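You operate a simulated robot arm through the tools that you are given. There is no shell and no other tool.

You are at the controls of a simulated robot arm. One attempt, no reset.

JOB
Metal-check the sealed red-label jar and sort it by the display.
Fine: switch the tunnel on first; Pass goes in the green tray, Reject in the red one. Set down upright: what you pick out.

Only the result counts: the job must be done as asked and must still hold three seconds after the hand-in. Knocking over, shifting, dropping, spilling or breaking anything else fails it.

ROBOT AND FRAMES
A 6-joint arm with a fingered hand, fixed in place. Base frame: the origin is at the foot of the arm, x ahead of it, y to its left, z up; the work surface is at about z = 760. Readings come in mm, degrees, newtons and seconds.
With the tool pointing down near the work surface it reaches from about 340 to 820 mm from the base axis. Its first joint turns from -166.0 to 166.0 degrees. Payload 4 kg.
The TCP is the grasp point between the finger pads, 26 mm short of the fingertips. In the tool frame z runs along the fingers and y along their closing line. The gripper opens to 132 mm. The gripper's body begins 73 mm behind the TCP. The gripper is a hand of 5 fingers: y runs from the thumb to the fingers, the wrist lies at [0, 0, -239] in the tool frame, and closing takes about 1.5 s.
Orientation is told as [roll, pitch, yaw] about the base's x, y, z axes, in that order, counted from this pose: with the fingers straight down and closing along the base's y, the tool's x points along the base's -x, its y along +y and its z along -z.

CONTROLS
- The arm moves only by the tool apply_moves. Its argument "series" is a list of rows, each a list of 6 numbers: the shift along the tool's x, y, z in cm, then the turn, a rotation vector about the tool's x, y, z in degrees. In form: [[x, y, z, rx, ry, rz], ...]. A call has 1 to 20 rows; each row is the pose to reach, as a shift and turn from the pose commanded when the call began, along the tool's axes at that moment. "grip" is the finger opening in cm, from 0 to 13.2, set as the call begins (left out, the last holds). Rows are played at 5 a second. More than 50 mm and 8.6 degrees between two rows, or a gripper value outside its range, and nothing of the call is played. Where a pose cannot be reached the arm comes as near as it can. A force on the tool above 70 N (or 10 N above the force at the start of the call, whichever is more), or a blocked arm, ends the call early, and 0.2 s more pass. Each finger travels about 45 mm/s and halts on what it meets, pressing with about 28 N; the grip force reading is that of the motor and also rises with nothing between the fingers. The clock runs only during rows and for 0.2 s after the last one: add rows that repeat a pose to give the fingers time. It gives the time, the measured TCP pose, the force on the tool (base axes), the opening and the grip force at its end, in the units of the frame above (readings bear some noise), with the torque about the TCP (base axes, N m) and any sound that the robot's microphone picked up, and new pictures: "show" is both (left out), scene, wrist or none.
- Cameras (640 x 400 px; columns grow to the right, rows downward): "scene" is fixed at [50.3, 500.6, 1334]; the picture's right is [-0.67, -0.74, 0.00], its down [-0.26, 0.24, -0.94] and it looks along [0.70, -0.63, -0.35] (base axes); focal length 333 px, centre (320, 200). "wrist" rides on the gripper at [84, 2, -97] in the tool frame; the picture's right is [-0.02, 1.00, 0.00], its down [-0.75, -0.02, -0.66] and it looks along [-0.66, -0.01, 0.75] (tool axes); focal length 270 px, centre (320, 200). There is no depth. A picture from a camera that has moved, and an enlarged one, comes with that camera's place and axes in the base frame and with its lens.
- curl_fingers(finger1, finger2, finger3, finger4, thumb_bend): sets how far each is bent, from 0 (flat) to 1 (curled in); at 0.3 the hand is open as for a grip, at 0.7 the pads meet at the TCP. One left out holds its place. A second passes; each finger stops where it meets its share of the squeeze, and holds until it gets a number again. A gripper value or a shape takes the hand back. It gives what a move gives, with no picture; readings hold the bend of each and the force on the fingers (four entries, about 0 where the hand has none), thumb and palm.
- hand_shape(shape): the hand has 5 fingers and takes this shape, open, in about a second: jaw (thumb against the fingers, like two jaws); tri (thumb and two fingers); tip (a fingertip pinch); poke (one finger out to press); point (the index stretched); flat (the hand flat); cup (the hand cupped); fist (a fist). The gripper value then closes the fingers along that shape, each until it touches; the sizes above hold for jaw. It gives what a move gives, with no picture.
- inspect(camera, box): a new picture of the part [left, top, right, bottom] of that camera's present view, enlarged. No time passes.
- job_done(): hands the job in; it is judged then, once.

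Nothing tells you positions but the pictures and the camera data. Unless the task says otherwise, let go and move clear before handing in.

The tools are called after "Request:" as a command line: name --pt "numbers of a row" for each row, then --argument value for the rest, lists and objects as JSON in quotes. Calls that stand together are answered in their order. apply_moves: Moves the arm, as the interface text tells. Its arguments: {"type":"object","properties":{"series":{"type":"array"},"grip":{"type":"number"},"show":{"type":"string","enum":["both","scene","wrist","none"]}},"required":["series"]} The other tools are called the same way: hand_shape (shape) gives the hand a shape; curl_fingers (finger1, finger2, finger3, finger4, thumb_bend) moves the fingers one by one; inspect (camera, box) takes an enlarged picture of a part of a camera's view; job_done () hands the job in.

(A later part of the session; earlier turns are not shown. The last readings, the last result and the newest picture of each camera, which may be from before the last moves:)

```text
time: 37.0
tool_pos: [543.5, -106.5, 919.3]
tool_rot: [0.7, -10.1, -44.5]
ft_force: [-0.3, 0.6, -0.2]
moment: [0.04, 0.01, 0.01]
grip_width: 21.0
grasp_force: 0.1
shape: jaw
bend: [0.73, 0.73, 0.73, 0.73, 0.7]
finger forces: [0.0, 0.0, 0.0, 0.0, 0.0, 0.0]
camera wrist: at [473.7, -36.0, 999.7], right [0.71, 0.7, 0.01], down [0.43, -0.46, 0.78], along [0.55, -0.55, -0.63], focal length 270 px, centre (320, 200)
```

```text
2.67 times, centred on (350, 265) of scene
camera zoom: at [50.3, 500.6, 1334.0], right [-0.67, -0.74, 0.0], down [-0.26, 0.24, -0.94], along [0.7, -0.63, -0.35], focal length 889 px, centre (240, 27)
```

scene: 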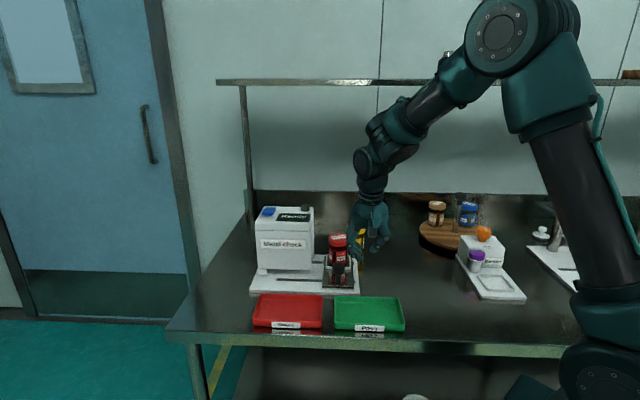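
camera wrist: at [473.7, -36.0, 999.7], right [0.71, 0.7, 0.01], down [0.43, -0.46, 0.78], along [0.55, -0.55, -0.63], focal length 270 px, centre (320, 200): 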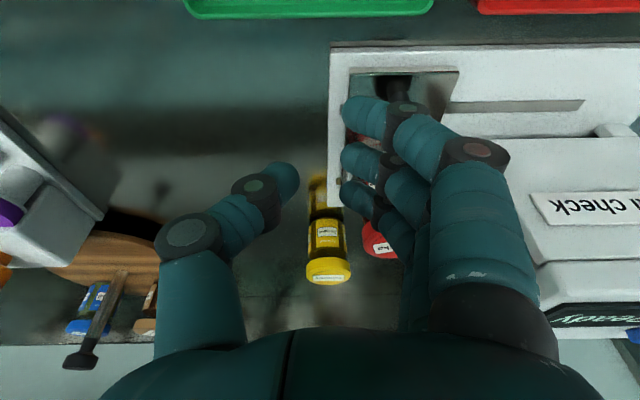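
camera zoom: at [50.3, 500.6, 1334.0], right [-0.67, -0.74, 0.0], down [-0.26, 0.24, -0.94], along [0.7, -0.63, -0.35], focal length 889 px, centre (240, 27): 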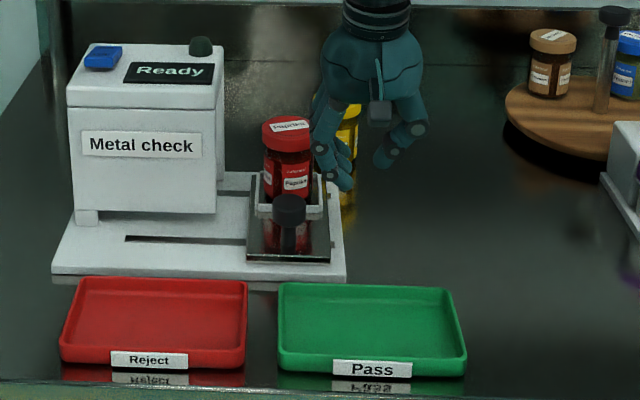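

The knob is visible and the hand is just beside it, on the side away from the tunnel. I'll tilt to about 20° and lower so the outer fingers are level with the knob head.

Request:
apply_moves --pt "0.27 0 1.72 0.1 -2 0" --pt "0.53 0 3.44 0.3 -4 0" --pt "0.8 0 5.16 0.4 -6 0" --pt "1.06 0 6.88 0.6 -8 0" --pt "1.33 0 8.6 0.7 -10 0" --pt "1.33 0 8.6 0.7 -10 0"

Request:
inspect --camera "scene" --box '[300, 200, 420, 320]'

Request:
inspect --camera "wrist" --box '[220, 60, 540, 260]'

```text
time: 38.4
tool_pos: [545.8, -106.2, 831.8]
tool_rot: [0.0, -20.0, -44.6]
ft_force: [0.3, 0.2, -0.2]
moment: [0.01, -0.04, -0.01]
grip_width: 20.5
grasp_force: 0.0
shape: jaw
bend: [0.73, 0.73, 0.73, 0.73, 0.7]
finger forces: [0.1, 0.0, 0.0, 0.1, 0.1, 0.1]
camera wrist: at [467.9, -27.4, 892.9], right [0.72, 0.7, 0.01], down [0.33, -0.35, 0.88], along [0.61, -0.63, -0.48], focal length 270 px, centre (320, 200)
```

scene: 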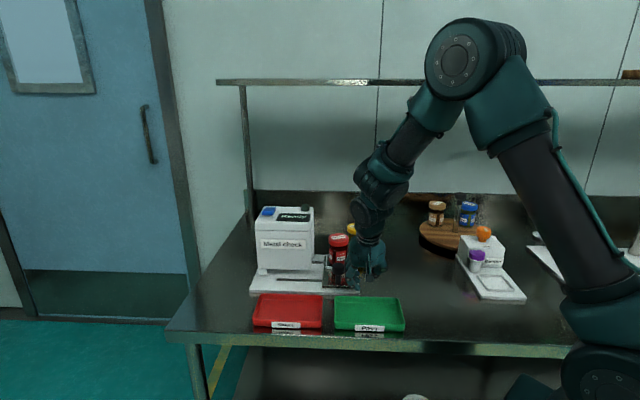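
wrist: 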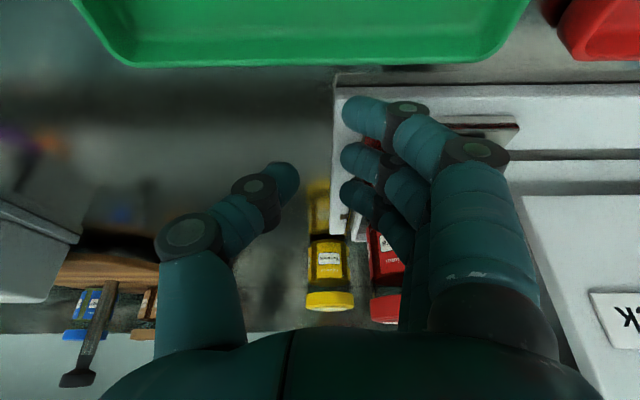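

```text
3.33 times, centred on (360, 260) of scene
camera zoom: at [50.3, 500.6, 1334.0], right [-0.67, -0.74, 0.0], down [-0.26, 0.24, -0.94], along [0.7, -0.63, -0.35], focal length 1111 px, centre (187, 0)
```

zoom: 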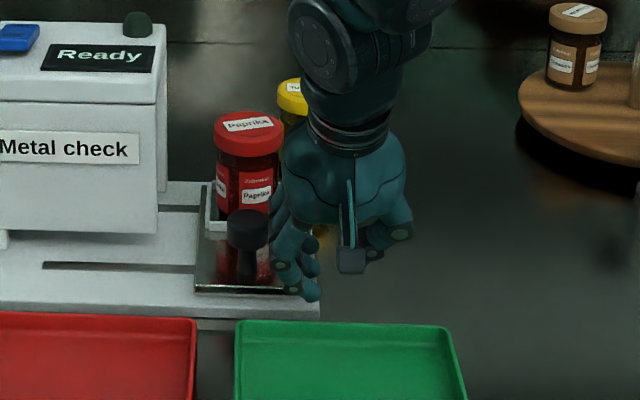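

```text
2.00 times, centred on (380, 160) of wrist
camera zoom: at [467.9, -27.4, 892.9], right [0.72, 0.7, 0.01], down [0.33, -0.35, 0.88], along [0.61, -0.63, -0.48], focal length 541 px, centre (200, 280)
```

zoom: 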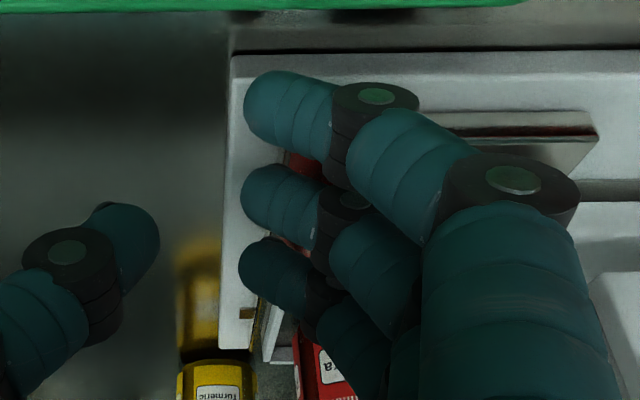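

The finger joints sit about 5 mm from the knob, at knob-head height. I'll push along the tunnel axis slowly and watch the sled.

Request:
apply_moves --pt "0.1 0.3 0.28 0 0 0" --pt "0.1 0.8 0.28 0 0 0" --pt "0.1 1.4 0.28 0 0 0" --pt "0.1 2.0 0.28 0 0 0" --pt "0.1 2.6 0.28 0 0 0" --pt "0.1 3.2 0.28 0 0 0"

Request:
inspect --camera "scene" --box '[280, 200, 400, 320]'

```text
time: 39.8
tool_pos: [569.1, -84.0, 829.1]
tool_rot: [0.0, -20.1, -44.5]
ft_force: [0.8, 0.7, -0.2]
moment: [0.0, 0.02, -0.01]
grip_width: 20.5
grasp_force: 0.1
shape: jaw
bend: [0.73, 0.73, 0.73, 0.73, 0.7]
finger forces: [0.0, 0.0, 0.1, 0.0, 0.0, 0.1]
camera wrist: at [490.6, -4.2, 890.2], right [0.71, 0.7, 0.01], down [0.33, -0.35, 0.88], along [0.62, -0.62, -0.48], focal length 270 px, centre (320, 200)
```

scene: 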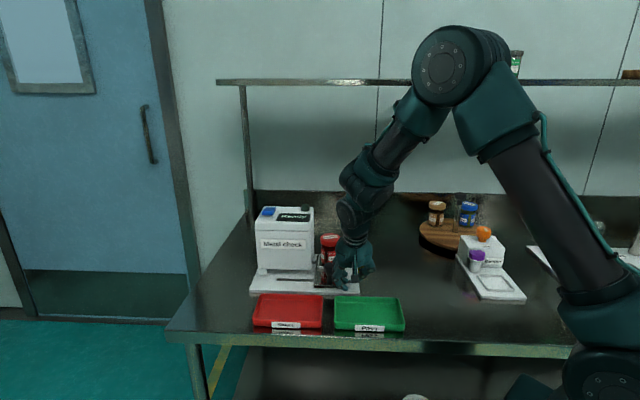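
wrist: 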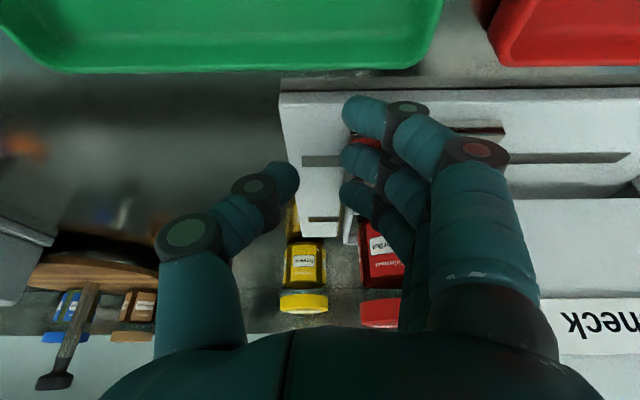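

```text
3.33 times, centred on (340, 260) of scene
camera zoom: at [50.3, 500.6, 1334.0], right [-0.67, -0.74, 0.0], down [-0.26, 0.24, -0.94], along [0.7, -0.63, -0.35], focal length 1111 px, centre (253, 0)
```

zoom: 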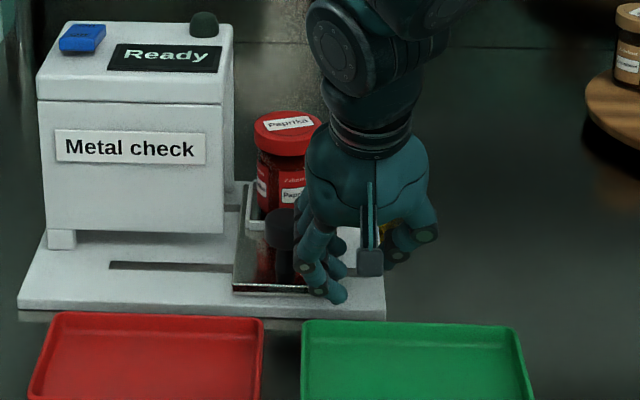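

The sled slides easily with the hand and the jar stays upright in its frame. I'll keep pushing it toward the tunnel.

Request:
apply_moves --pt "0 0.7 0 0 0 0" --pt "0 1.4 0 0 0 0" --pt "0 2.1 0 0 0 0" --pt "0 2.8 0 0 0 0" --pt "0 3.5 0 0 0 0" --pt "0 4.2 0 0 0 0" --pt "0 4.9 0 0 0 0"

Request:
inspect --camera "scene" --box '[260, 190, 380, 310]'

```text
time: 41.4
tool_pos: [602.3, -48.3, 828.6]
tool_rot: [0.0, -20.0, -44.6]
ft_force: [-0.3, -0.2, 0.3]
moment: [0.02, 0.0, 0.01]
grip_width: 20.9
grasp_force: 0.1
shape: jaw
bend: [0.73, 0.73, 0.73, 0.73, 0.7]
finger forces: [0.0, 0.0, 0.0, 0.0, 0.0, 0.0]
camera wrist: at [524.6, 30.3, 889.8], right [0.72, 0.7, 0.01], down [0.33, -0.35, 0.88], along [0.61, -0.62, -0.48], focal length 270 px, centre (320, 200)
```

scene: 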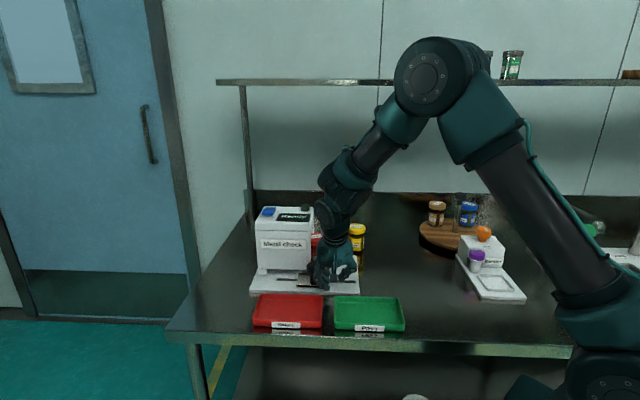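
wrist: 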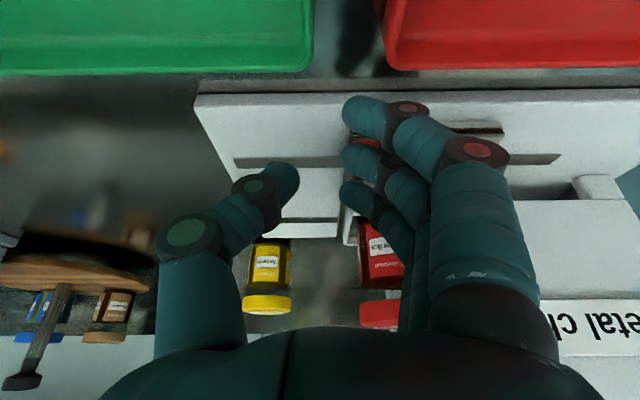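

```text
3.33 times, centred on (320, 250) of scene
camera zoom: at [50.3, 500.6, 1334.0], right [-0.67, -0.74, 0.0], down [-0.26, 0.24, -0.94], along [0.7, -0.63, -0.35], focal length 1111 px, centre (320, 33)
```

zoom: 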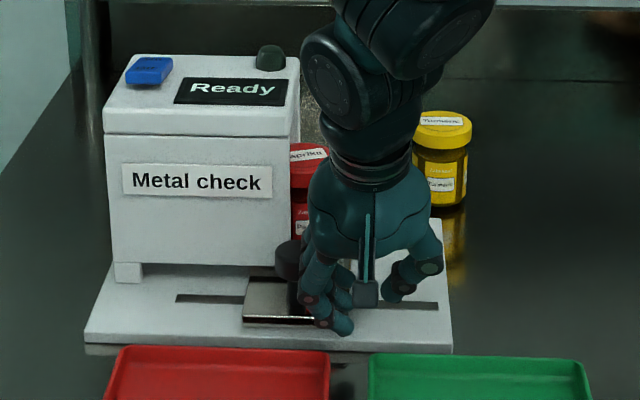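

The sled is about half way and the jar is at the tunnel mouth. I'll carry on; roughly 58 mm of slot remains.

Request:
apply_moves --pt "0 0.7 0 0 0 0" --pt "0 1.4 0 0 0 0" --pt "0 2.1 0 0 0 0" --pt "0 2.8 0 0 0 0" --pt "0 3.5 0 0 0 0" --pt "0 4.2 0 0 0 0"

Request:
inspect --camera "scene" --box '[250, 190, 370, 310]'

```text
time: 42.8
tool_pos: [633.2, -19.9, 828.8]
tool_rot: [0.0, -19.9, -44.5]
ft_force: [-0.2, 0.0, -1.0]
moment: [0.01, 0.0, 0.01]
grip_width: 20.5
grasp_force: 0.1
shape: jaw
bend: [0.73, 0.73, 0.73, 0.73, 0.7]
finger forces: [0.0, 0.0, 0.0, 0.0, 0.1, 0.0]
camera wrist: at [554.2, 60.5, 890.0], right [0.72, 0.7, 0.01], down [0.33, -0.35, 0.88], along [0.61, -0.62, -0.48], focal length 270 px, centre (320, 200)
```

scene: 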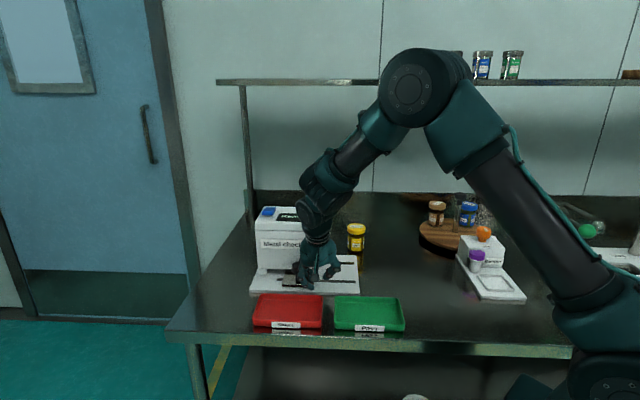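
wrist: 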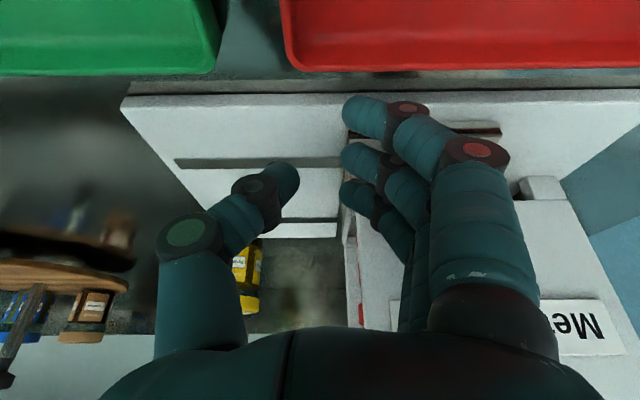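

```text
3.33 times, centred on (310, 250) of scene
camera zoom: at [50.3, 500.6, 1334.0], right [-0.67, -0.74, 0.0], down [-0.26, 0.24, -0.94], along [0.7, -0.63, -0.35], focal length 1111 px, centre (353, 33)
```

zoom: 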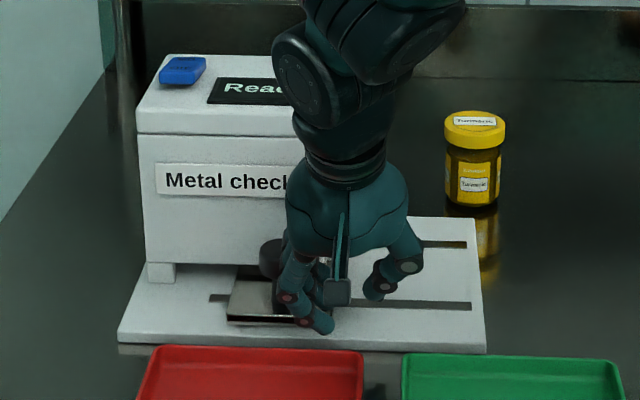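

The jar has entered the tunnel, with about 16 mm of slot left. I'll push the last bit gently until the sled meets its stop.

Request:
apply_moves --pt "0 0.4 0 0 0 0" --pt "0 0.8 0 0 0 0" --pt "0 1.2 0 0 0 0" --pt "0 1.5 0 0 0 0"

Request:
inspect --camera "scene" --box '[250, 190, 370, 310]'

```text
time: 43.8
tool_pos: [642.6, -8.7, 827.9]
tool_rot: [-0.1, -20.1, -44.6]
ft_force: [-1.0, 0.2, 0.0]
moment: [-0.01, -0.01, 0.0]
grip_width: 20.7
grasp_force: 0.0
shape: jaw
bend: [0.73, 0.73, 0.73, 0.73, 0.7]
finger forces: [0.0, 0.1, 0.0, 0.1, 0.1, 0.1]
camera wrist: at [564.5, 71.3, 889.9], right [0.72, 0.7, 0.01], down [0.33, -0.35, 0.88], along [0.61, -0.62, -0.48], focal length 270 px, centre (320, 200)
```

scene: 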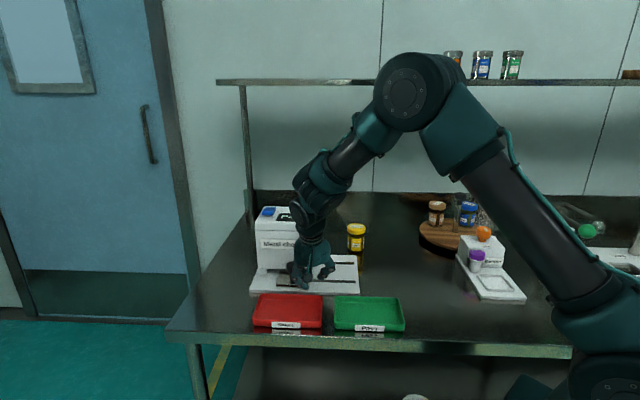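
wrist: 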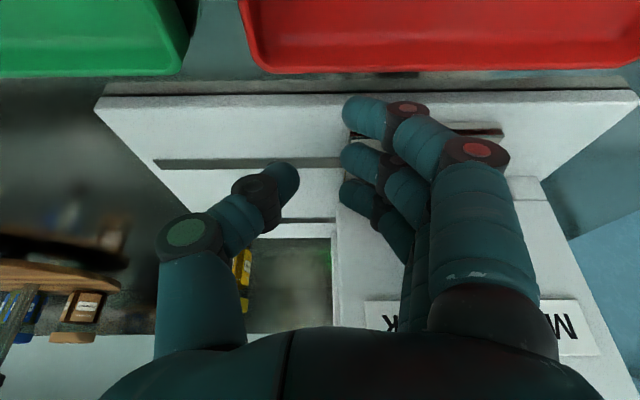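

```text
3.33 times, centred on (310, 250) of scene
camera zoom: at [50.3, 500.6, 1334.0], right [-0.67, -0.74, 0.0], down [-0.26, 0.24, -0.94], along [0.7, -0.63, -0.35], focal length 1111 px, centre (353, 33)
```

zoom: 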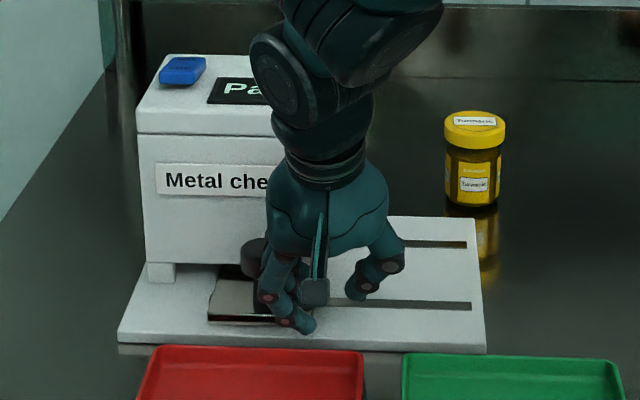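

The display has changed and appears to start with "Pa…". I'll back the hand off to read it fully.

Request:
apply_moves --pt "0 -1.0 0 0 0 0" --pt "0 -2.5 0 0 0 0" --pt "0 -4.5 0 0 0 0" --pt "0 -6.5 0 0 0 0" --pt "0 -8.5 0 0 0 0" --pt "0 -8.5 0 0 0 0"

Request:
inspect --camera "scene" --box '[240, 190, 360, 310]'

```text
time: 45.2
tool_pos: [582.4, -67.3, 828.2]
tool_rot: [0.0, -20.0, -44.6]
ft_force: [0.2, 0.0, 0.2]
moment: [0.0, -0.04, 0.03]
grip_width: 20.5
grasp_force: 0.1
shape: jaw
bend: [0.73, 0.73, 0.73, 0.73, 0.7]
finger forces: [0.0, 0.0, 0.0, 0.0, 0.0, 0.0]
camera wrist: at [504.3, 10.6, 890.3], right [0.72, 0.7, 0.01], down [0.33, -0.35, 0.88], along [0.61, -0.62, -0.48], focal length 270 px, centre (320, 200)
```

scene: 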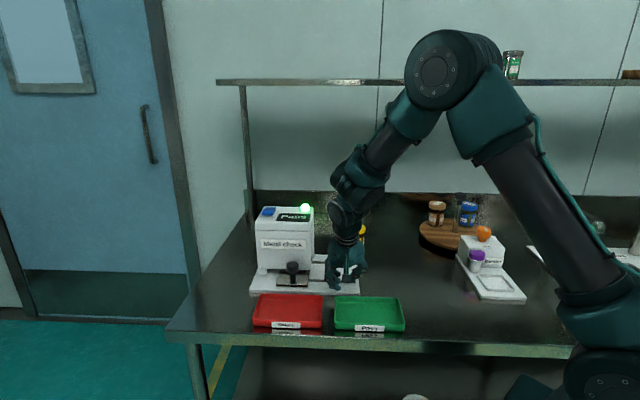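
wrist: 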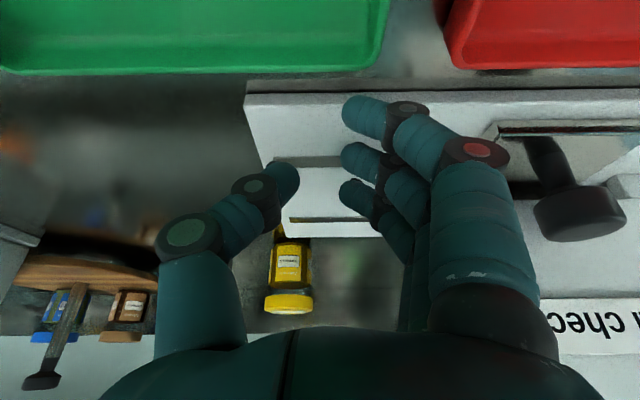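

```text
3.33 times, centred on (300, 250) of scene
camera zoom: at [50.3, 500.6, 1334.0], right [-0.67, -0.74, 0.0], down [-0.26, 0.24, -0.94], along [0.7, -0.63, -0.35], focal length 1111 px, centre (387, 33)
```

zoom: 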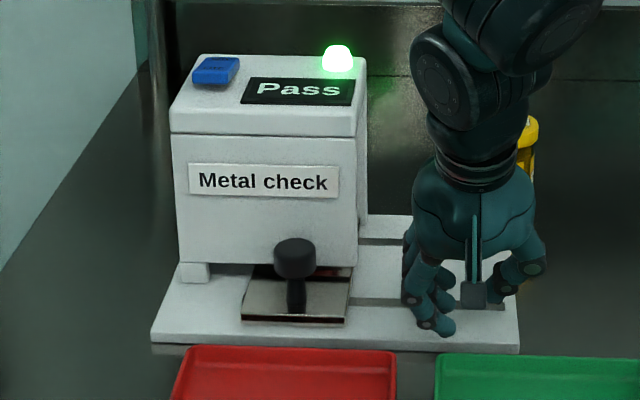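

The display reads "Pass" and the lamp is green, so the jar goes in the green tray. Now I'll raise the hand, open it and move past the knob, to draw the sled back out.

Request:
apply_moves --pt "-0.86 0 -2.35 0 0 0" --pt "-1.13 0 -5.44 0 0 0" --pt "-1.13 4 -5.44 0 0 0" --pt "-1.13 8.5 -5.44 0 0 0" --pt "-1.13 12.5 -5.44 0 0 0" --pt "-1.13 14 -5.44 0 0 0" --pt "-1.13 14 -5.44 0 0 0" --grip 8.0

Request:
inspect --camera "scene" --box '[230, 190, 350, 310]'

Request:
inspect --camera "wrist" --box '[200, 0, 520, 200]'

```text
time: 46.8
tool_pos: [676.2, 37.7, 883.5]
tool_rot: [0.0, -20.0, -44.6]
ft_force: [-0.2, -0.6, 0.1]
moment: [0.0, 0.02, 0.0]
grip_width: 79.6
grasp_force: 0.1
shape: jaw
bend: [0.71, 0.71, 0.71, 0.71, 0.69]
finger forces: [0.0, 0.0, 0.0, 0.0, 0.0, 0.0]
camera wrist: at [598.0, 115.7, 945.5], right [0.72, 0.7, 0.01], down [0.33, -0.35, 0.88], along [0.61, -0.62, -0.48], focal length 270 px, centre (320, 200)
```

scene: 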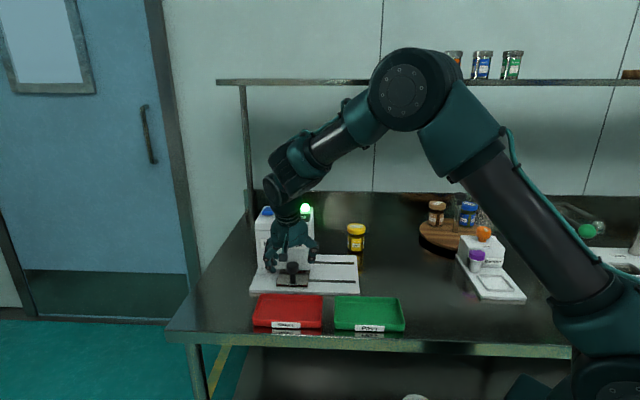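
wrist: 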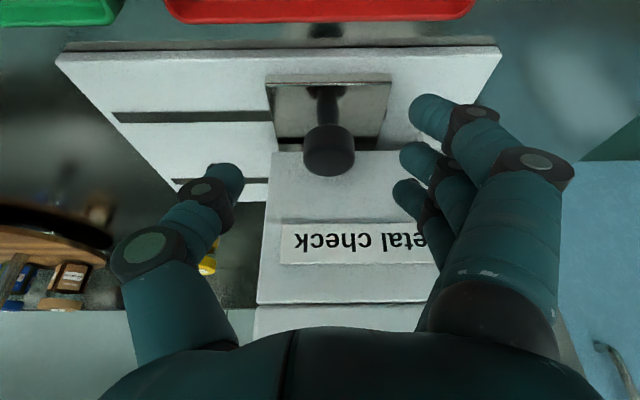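

```text
3.33 times, centred on (290, 250) of scene
camera zoom: at [50.3, 500.6, 1334.0], right [-0.67, -0.74, 0.0], down [-0.26, 0.24, -0.94], along [0.7, -0.63, -0.35], focal length 1111 px, centre (420, 33)
```

zoom: 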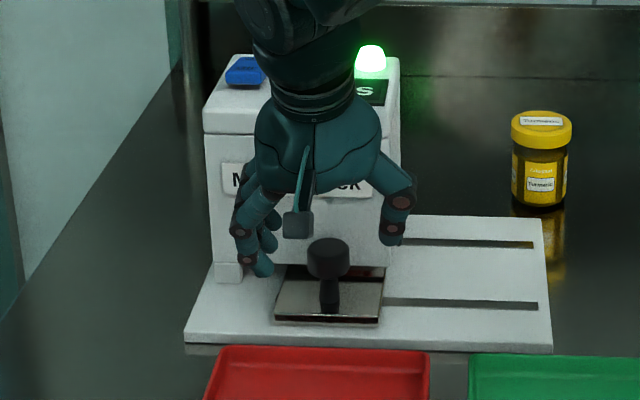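

```text
2.00 times, centred on (360, 100) of wrist
camera zoom: at [598.0, 115.7, 945.5], right [0.72, 0.7, 0.01], down [0.33, -0.35, 0.88], along [0.61, -0.62, -0.48], focal length 541 px, centre (240, 400)
```

zoom: 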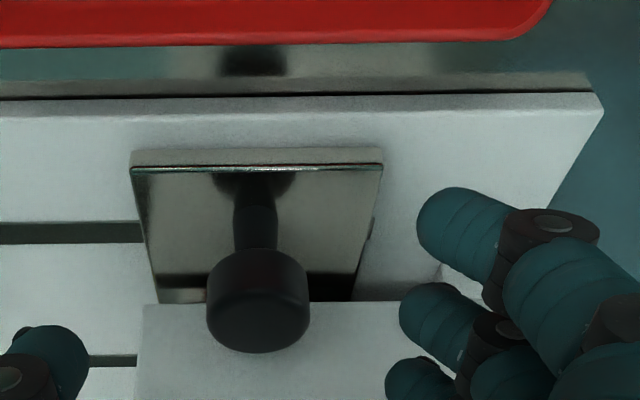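

I have a clear view: the knob lies between thumb and fingers, well centred. I'll lower so the fingertips come down on its far side.

Request:
apply_moves --pt "0.37 0 1.33 0 0 0" --pt "0.73 0 2.66 0 0 0" --pt "1.1 0 3.99 0 0 0" --pt "1.46 0 5.32 0 0 0" --pt "1.46 0 5.32 0 0 0"

Request:
inspect --camera "scene" --box '[230, 210, 350, 310]'

Request:
inspect --camera "wrist" --box '[200, 60, 520, 260]'

```text
time: 48.0
tool_pos: [678.7, 33.3, 829.3]
tool_rot: [-0.1, -20.0, -44.6]
ft_force: [-0.5, 0.7, -0.3]
moment: [0.0, 0.0, -0.01]
grip_width: 79.6
grasp_force: 0.0
shape: jaw
bend: [0.71, 0.71, 0.71, 0.71, 0.69]
finger forces: [0.0, 0.0, 0.1, 0.1, 0.0, 0.0]
camera wrist: at [600.8, 112.5, 890.1], right [0.72, 0.7, 0.01], down [0.33, -0.35, 0.88], along [0.61, -0.62, -0.48], focal length 270 px, centre (320, 200)
```

scene: 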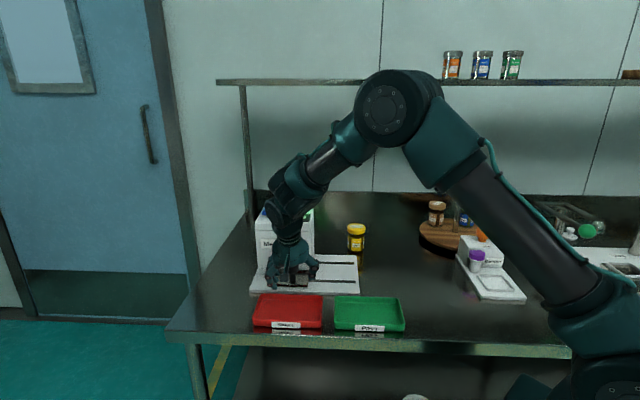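
wrist: 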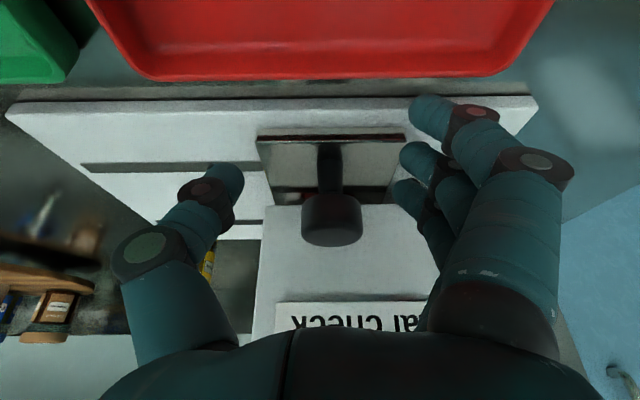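

```text
4.00 times, centred on (290, 260) of scene
camera zoom: at [50.3, 500.6, 1334.0], right [-0.67, -0.74, 0.0], down [-0.26, 0.24, -0.94], along [0.7, -0.63, -0.35], focal length 1334 px, centre (440, -40)
```

zoom: 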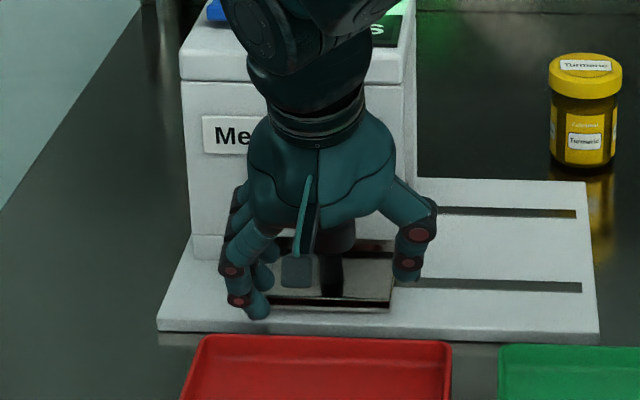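

```text
2.00 times, centred on (360, 160) of wrist
camera zoom: at [600.8, 112.5, 890.1], right [0.72, 0.7, 0.01], down [0.33, -0.35, 0.88], along [0.61, -0.62, -0.48], focal length 541 px, centre (240, 280)
```

zoom: 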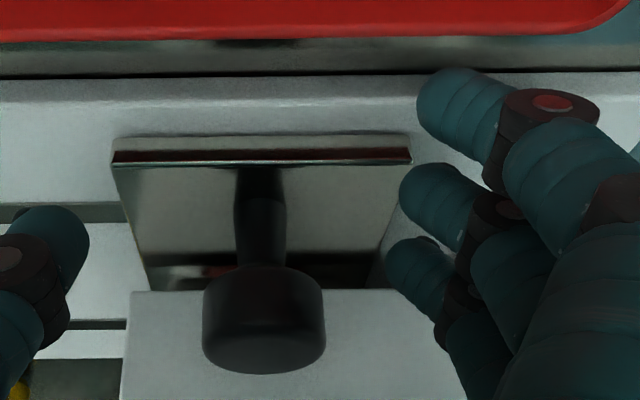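

The fingertips are beyond the knob at head height. I'll draw the sled back slowly.

Request:
apply_moves --pt "0 -0.7 0 0 0 0" --pt "0 -1.4 0 0 0 0" --pt "0 -2.0 0 0 0 0" --pt "0 -2.7 0 0 0 0" --pt "0 -3.4 0 0 0 0" --pt "0 -4.1 0 0 0 0" --pt "0 -4.8 0 0 0 0"

Request:
inspect --camera "scene" --box '[230, 190, 370, 310]'

```text
time: 49.6
tool_pos: [644.6, -1.5, 829.2]
tool_rot: [-0.1, -20.0, -44.5]
ft_force: [1.1, -0.3, -1.5]
moment: [-0.01, 0.02, 0.02]
grip_width: 79.9
grasp_force: 0.1
shape: jaw
bend: [0.71, 0.71, 0.71, 0.71, 0.69]
finger forces: [0.1, 0.0, 0.1, 0.0, 0.0, 0.1]
camera wrist: at [567.2, 78.2, 890.0], right [0.72, 0.7, 0.01], down [0.33, -0.35, 0.88], along [0.61, -0.63, -0.48], focal length 270 px, centre (320, 200)
```

scene: 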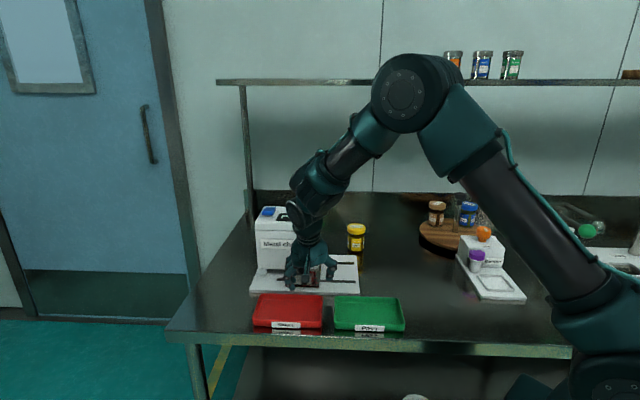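
wrist: 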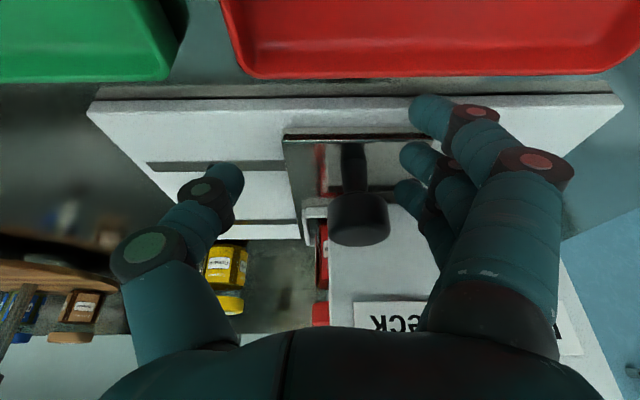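

```text
3.33 times, centred on (300, 250) of scene
camera zoom: at [50.3, 500.6, 1334.0], right [-0.67, -0.74, 0.0], down [-0.26, 0.24, -0.94], along [0.7, -0.63, -0.35], focal length 1111 px, centre (387, 33)
```

zoom: 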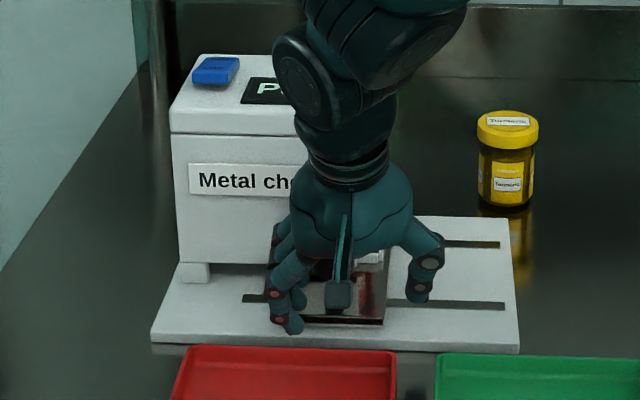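

The sled is coming back and the jar is emerging upright. I'll keep drawing it toward its home position.

Request:
apply_moves --pt "0 -0.7 0 0 0 0" --pt "0 -1.4 0 0 0 0" --pt "0 -2.1 0 0 0 0" --pt "0 -2.8 0 0 0 0" --pt "0 -3.5 0 0 0 0" --pt "0 -4.2 0 0 0 0" --pt "0 -4.9 0 0 0 0" --pt "0 -5.6 0 0 0 0" --pt "0 -6.3 0 0 0 0" --pt "0 -7.0 0 0 0 0" --pt "0 -7.7 0 0 0 0" --pt "0 -8.4 0 0 0 0"

Request:
inspect --camera "scene" --box '[250, 190, 390, 310]'

```text
time: 52.2
tool_pos: [585.1, -60.9, 828.8]
tool_rot: [-0.1, -20.1, -44.6]
ft_force: [0.3, 0.8, -0.9]
moment: [-0.01, 0.0, 0.03]
grip_width: 79.9
grasp_force: 0.1
shape: jaw
bend: [0.71, 0.71, 0.71, 0.71, 0.69]
finger forces: [0.0, 0.1, 0.1, 0.0, 0.0, 0.0]
camera wrist: at [507.9, 18.9, 890.0], right [0.72, 0.7, 0.01], down [0.33, -0.35, 0.88], along [0.61, -0.62, -0.48], focal length 270 px, centre (320, 200)
```

scene: 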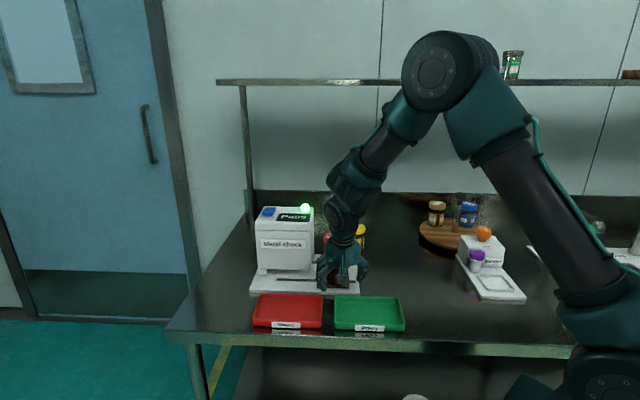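
wrist: 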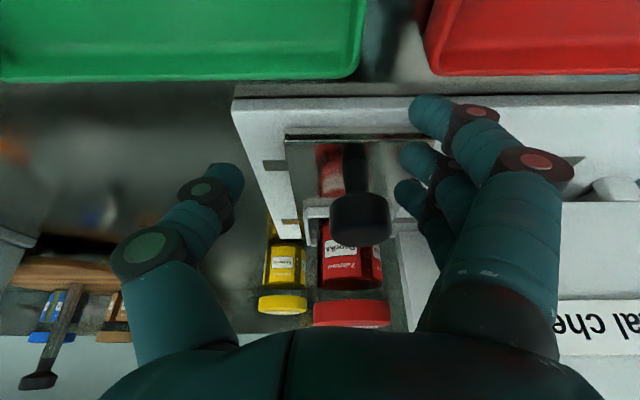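

```text
3.33 times, centred on (320, 250) of scene
camera zoom: at [50.3, 500.6, 1334.0], right [-0.67, -0.74, 0.0], down [-0.26, 0.24, -0.94], along [0.7, -0.63, -0.35], focal length 1111 px, centre (320, 33)
```

zoom: 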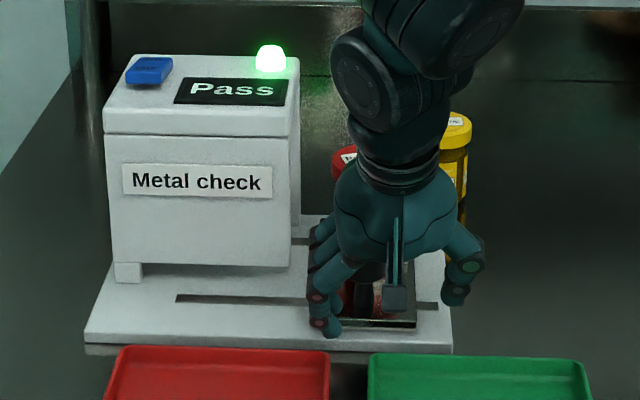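

The display still shows "Pass" and the sled is about 15 mm from home. I'll draw it the rest of the way.

Request:
apply_moves --pt "0 -0.5 0 0 0 0" --pt "0 -1.0 0 0 0 0" --pt "0 -1.3 0 0 0 0" --pt "0 -1.5 0 0 0 0"

Request:
inspect --camera "scene" --box '[250, 190, 390, 310]'

```text
time: 53.2
tool_pos: [575.6, -70.8, 829.4]
tool_rot: [0.0, -20.0, -44.5]
ft_force: [-0.5, 0.2, 0.0]
moment: [0.01, -0.02, 0.01]
grip_width: 79.8
grasp_force: 0.0
shape: jaw
bend: [0.71, 0.71, 0.71, 0.71, 0.69]
finger forces: [0.0, 0.0, 0.0, 0.0, 0.1, 0.0]
camera wrist: at [497.6, 8.1, 890.0], right [0.72, 0.7, 0.01], down [0.33, -0.35, 0.88], along [0.61, -0.62, -0.48], focal length 270 px, centre (320, 200)
```

scene: 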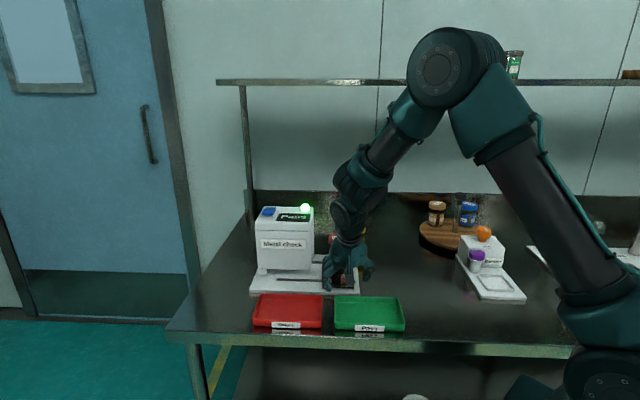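
wrist: 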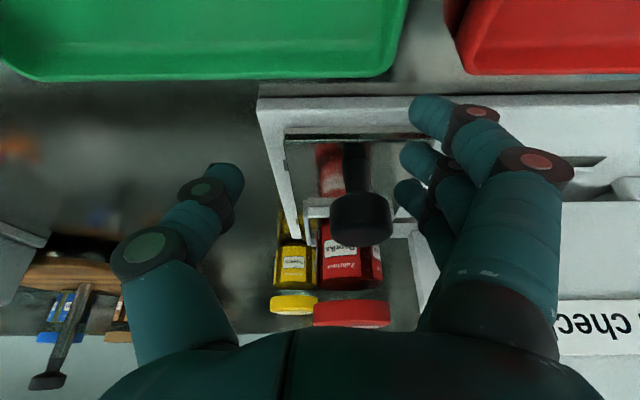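

```text
3.33 times, centred on (320, 250) of scene
camera zoom: at [50.3, 500.6, 1334.0], right [-0.67, -0.74, 0.0], down [-0.26, 0.24, -0.94], along [0.7, -0.63, -0.35], focal length 1111 px, centre (320, 33)
```

zoom: 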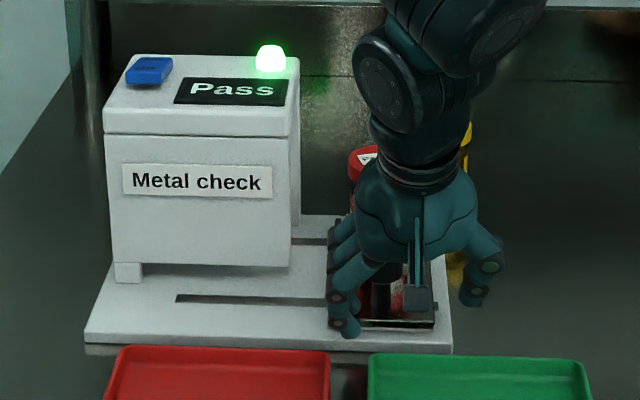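

The sled is home and the jar still stands in its frame. I'll step the fingers off the knob, rise above the jar and untilt, ready to pick it up.

Request:
apply_moves --pt "0 0.6 0 0 0 0" --pt "0 1.2 0 0 0 0" --pt "-1.03 1.2 -2.82 0 0 0" --pt "-2.39 1.2 -6.58 0 3 0" --pt "-3.97 1.2 -10.9 0 7 0" --pt "-3.97 1.2 -10.9 0 10 0" --pt "-3.97 1.2 -10.9 0 10 0"

Request:
inspect --camera "wrist" --box '[200, 0, 520, 200]'

Request:
inspect --camera "scene" --box '[290, 210, 420, 340]'

```text
time: 54.8
tool_pos: [584.9, -62.9, 945.2]
tool_rot: [0.0, -10.0, -44.7]
ft_force: [0.1, -0.9, -0.1]
moment: [-0.01, -0.02, -0.04]
grip_width: 79.9
grasp_force: 0.0
shape: jaw
bend: [0.71, 0.71, 0.71, 0.71, 0.69]
finger forces: [0.1, 0.0, 0.0, 0.0, 0.0, 0.0]
camera wrist: at [515.6, 7.7, 1025.0], right [0.72, 0.7, 0.0], down [0.44, -0.45, 0.78], along [0.55, -0.56, -0.63], focal length 270 px, centre (320, 200)
```

scene: 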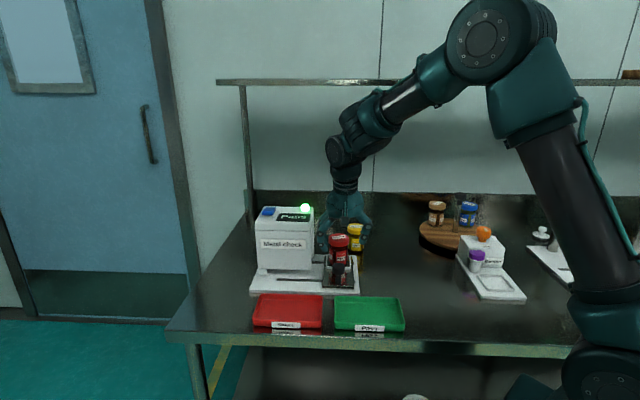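
wrist: 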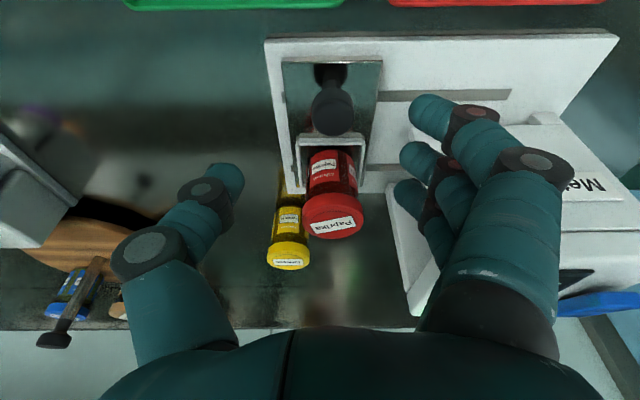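

```text
2.00 times, centred on (360, 100) of wrist
camera zoom: at [515.6, 7.7, 1025.0], right [0.72, 0.7, 0.0], down [0.44, -0.45, 0.78], along [0.55, -0.56, -0.63], focal length 541 px, centre (240, 400)
```

zoom: 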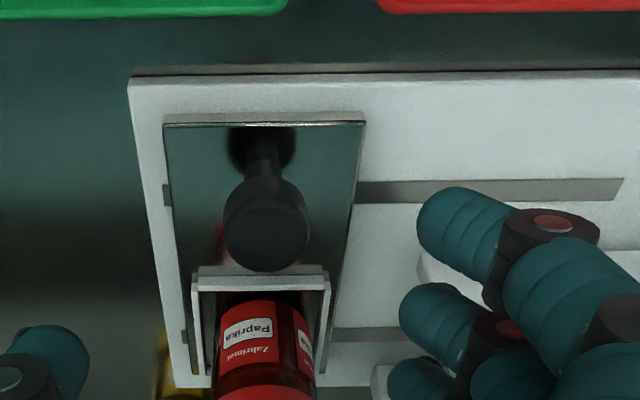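

```text
3.08 times, centred on (355, 275) of scene
camera zoom: at [50.3, 500.6, 1334.0], right [-0.67, -0.74, 0.0], down [-0.26, 0.24, -0.94], along [0.7, -0.63, -0.35], focal length 1026 px, centre (212, -31)
```

zoom: 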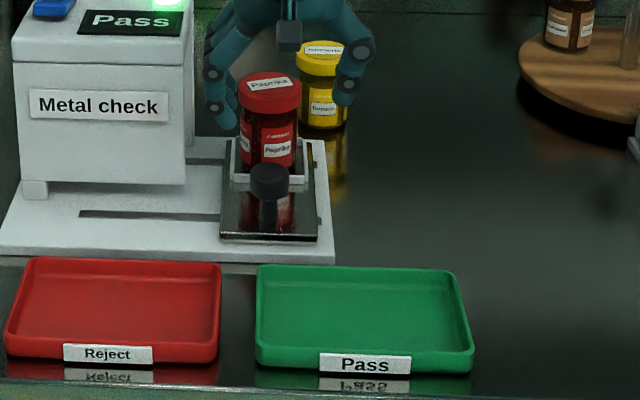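

The jar stands upright near (682, -143). Keeping this yaw gives plenty of clearance from the tunnel, so I'll move over the jar with the hand opened to about 72 mm.

Request:
apply_moves --pt "-2.96 0.27 0.52 0 0 0" --pt "-5.93 0.54 1.05 0 0 0" --pt "-8.9 0.81 1.57 0 0 0" --pt "-11.86 1.08 2.09 0 0 0" --pt "-11.86 1.08 2.09 0 0 0" --grip 7.4

Request:
inspect --camera "wrist" --box '[180, 20, 500, 220]'

Request:
inspect --camera "scene" --box '[290, 170, 390, 290]'

```text
time: 56.0
tool_pos: [679.4, -139.9, 944.4]
tool_rot: [0.0, -10.0, -44.6]
ft_force: [-0.9, 0.2, -0.5]
moment: [-0.02, 0.02, 0.01]
grip_width: 75.0
grasp_force: 0.0
shape: jaw
bend: [0.72, 0.72, 0.72, 0.72, 0.7]
finger forces: [0.1, 0.1, 0.0, 0.0, 0.0, 0.0]
camera wrist: at [608.5, -69.1, 1024.9], right [0.72, 0.7, 0.0], down [0.44, -0.45, 0.78], along [0.55, -0.56, -0.63], focal length 270 px, centre (320, 200)
```

scene: 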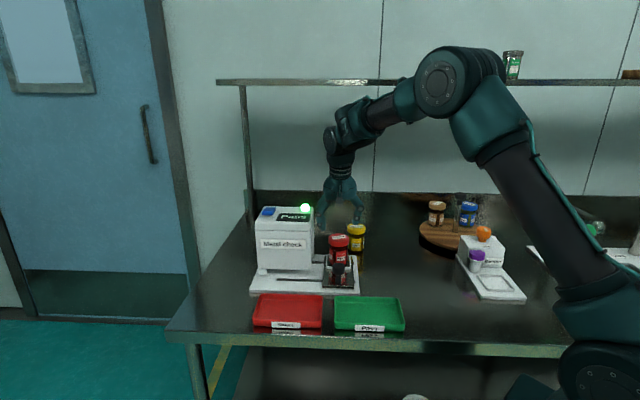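
wrist: 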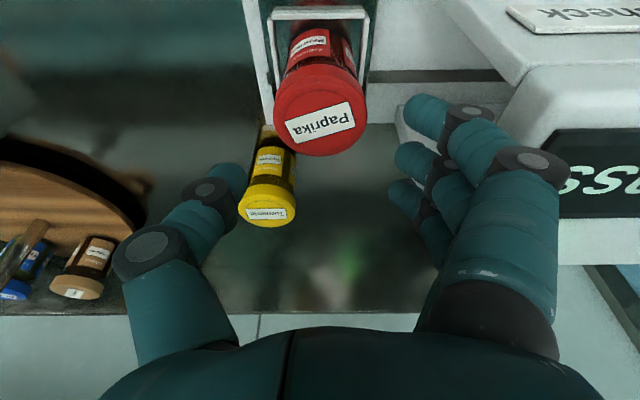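

```text
2.00 times, centred on (340, 120) of wrist
camera zoom: at [608.5, -69.1, 1024.9], right [0.72, 0.7, 0.0], down [0.44, -0.45, 0.78], along [0.55, -0.56, -0.63], focal length 541 px, centre (280, 360)
```

zoom: 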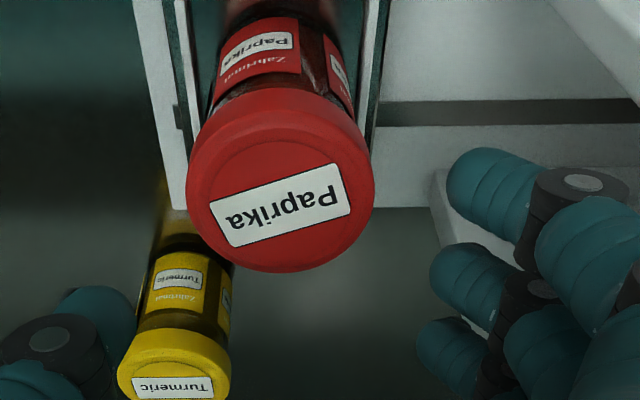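

```text
3.33 times, centred on (340, 230) of scene
camera zoom: at [50.3, 500.6, 1334.0], right [-0.67, -0.74, 0.0], down [-0.26, 0.24, -0.94], along [0.7, -0.63, -0.35], focal length 1111 px, centre (253, 100)
```

zoom: 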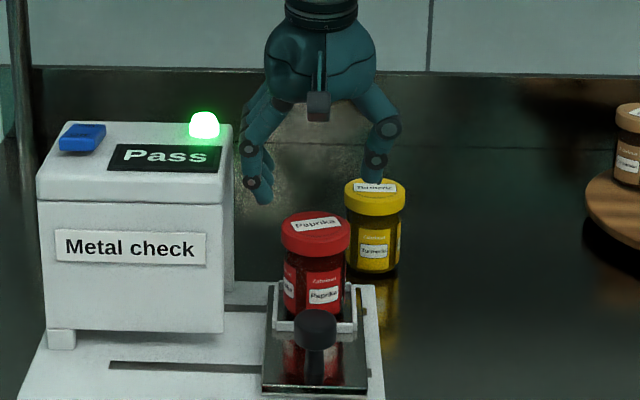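

The jar axis lines up with the grip within about 4 mm. I'll descend to grasp height.

Request:
apply_moves --pt "0.35 0.02 2.0 0 0 0" --pt "0.7 0.05 4.0 0 0 0" --pt "1.06 0.08 6.0 0 0 0" --pt "1.41 0.08 7.98 0 0 0" --pt "1.41 0.08 7.98 0 0 0"

Request:
inspect --camera "wrist" --box '[160, 60, 480, 260]'

```text
time: 57.2
tool_pos: [677.9, -139.8, 864.3]
tool_rot: [0.0, -10.0, -44.7]
ft_force: [-0.6, 0.3, 0.5]
moment: [-0.02, -0.01, 0.0]
grip_width: 75.1
grasp_force: 0.2
shape: jaw
bend: [0.72, 0.72, 0.72, 0.72, 0.7]
finger forces: [0.0, 0.1, 0.0, 0.1, 0.0, 0.0]
camera wrist: at [608.8, -68.7, 943.8], right [0.72, 0.7, 0.0], down [0.44, -0.45, 0.78], along [0.55, -0.56, -0.63], focal length 270 px, centre (320, 200)
```

scene: 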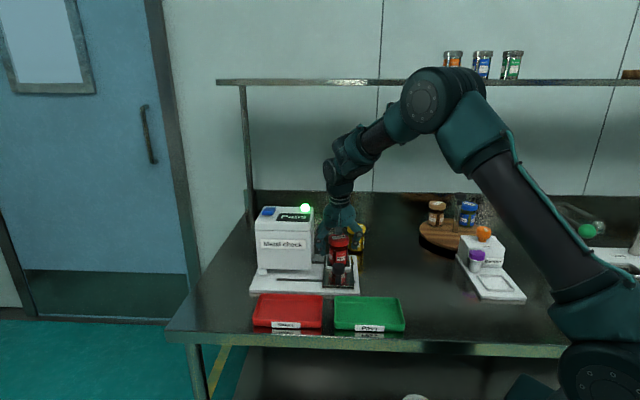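
wrist: 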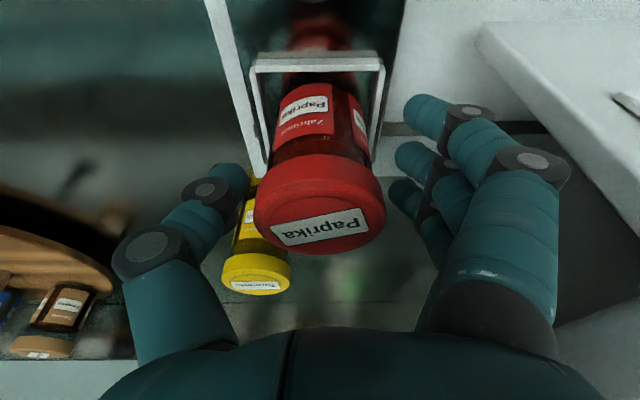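

```text
2.00 times, centred on (320, 160) of wrist
camera zoom: at [608.8, -68.7, 943.8], right [0.72, 0.7, 0.0], down [0.44, -0.45, 0.78], along [0.55, -0.56, -0.63], focal length 541 px, centre (320, 280)
```

zoom: 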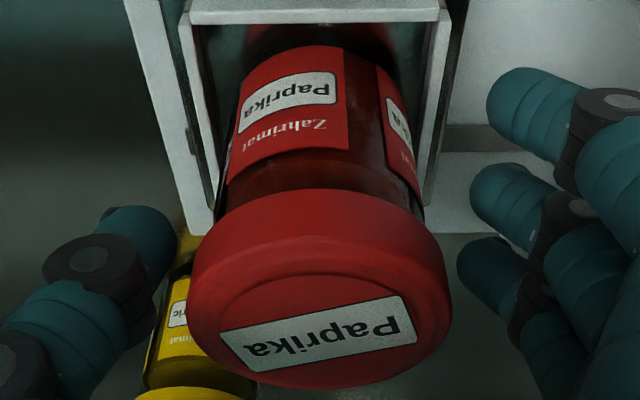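

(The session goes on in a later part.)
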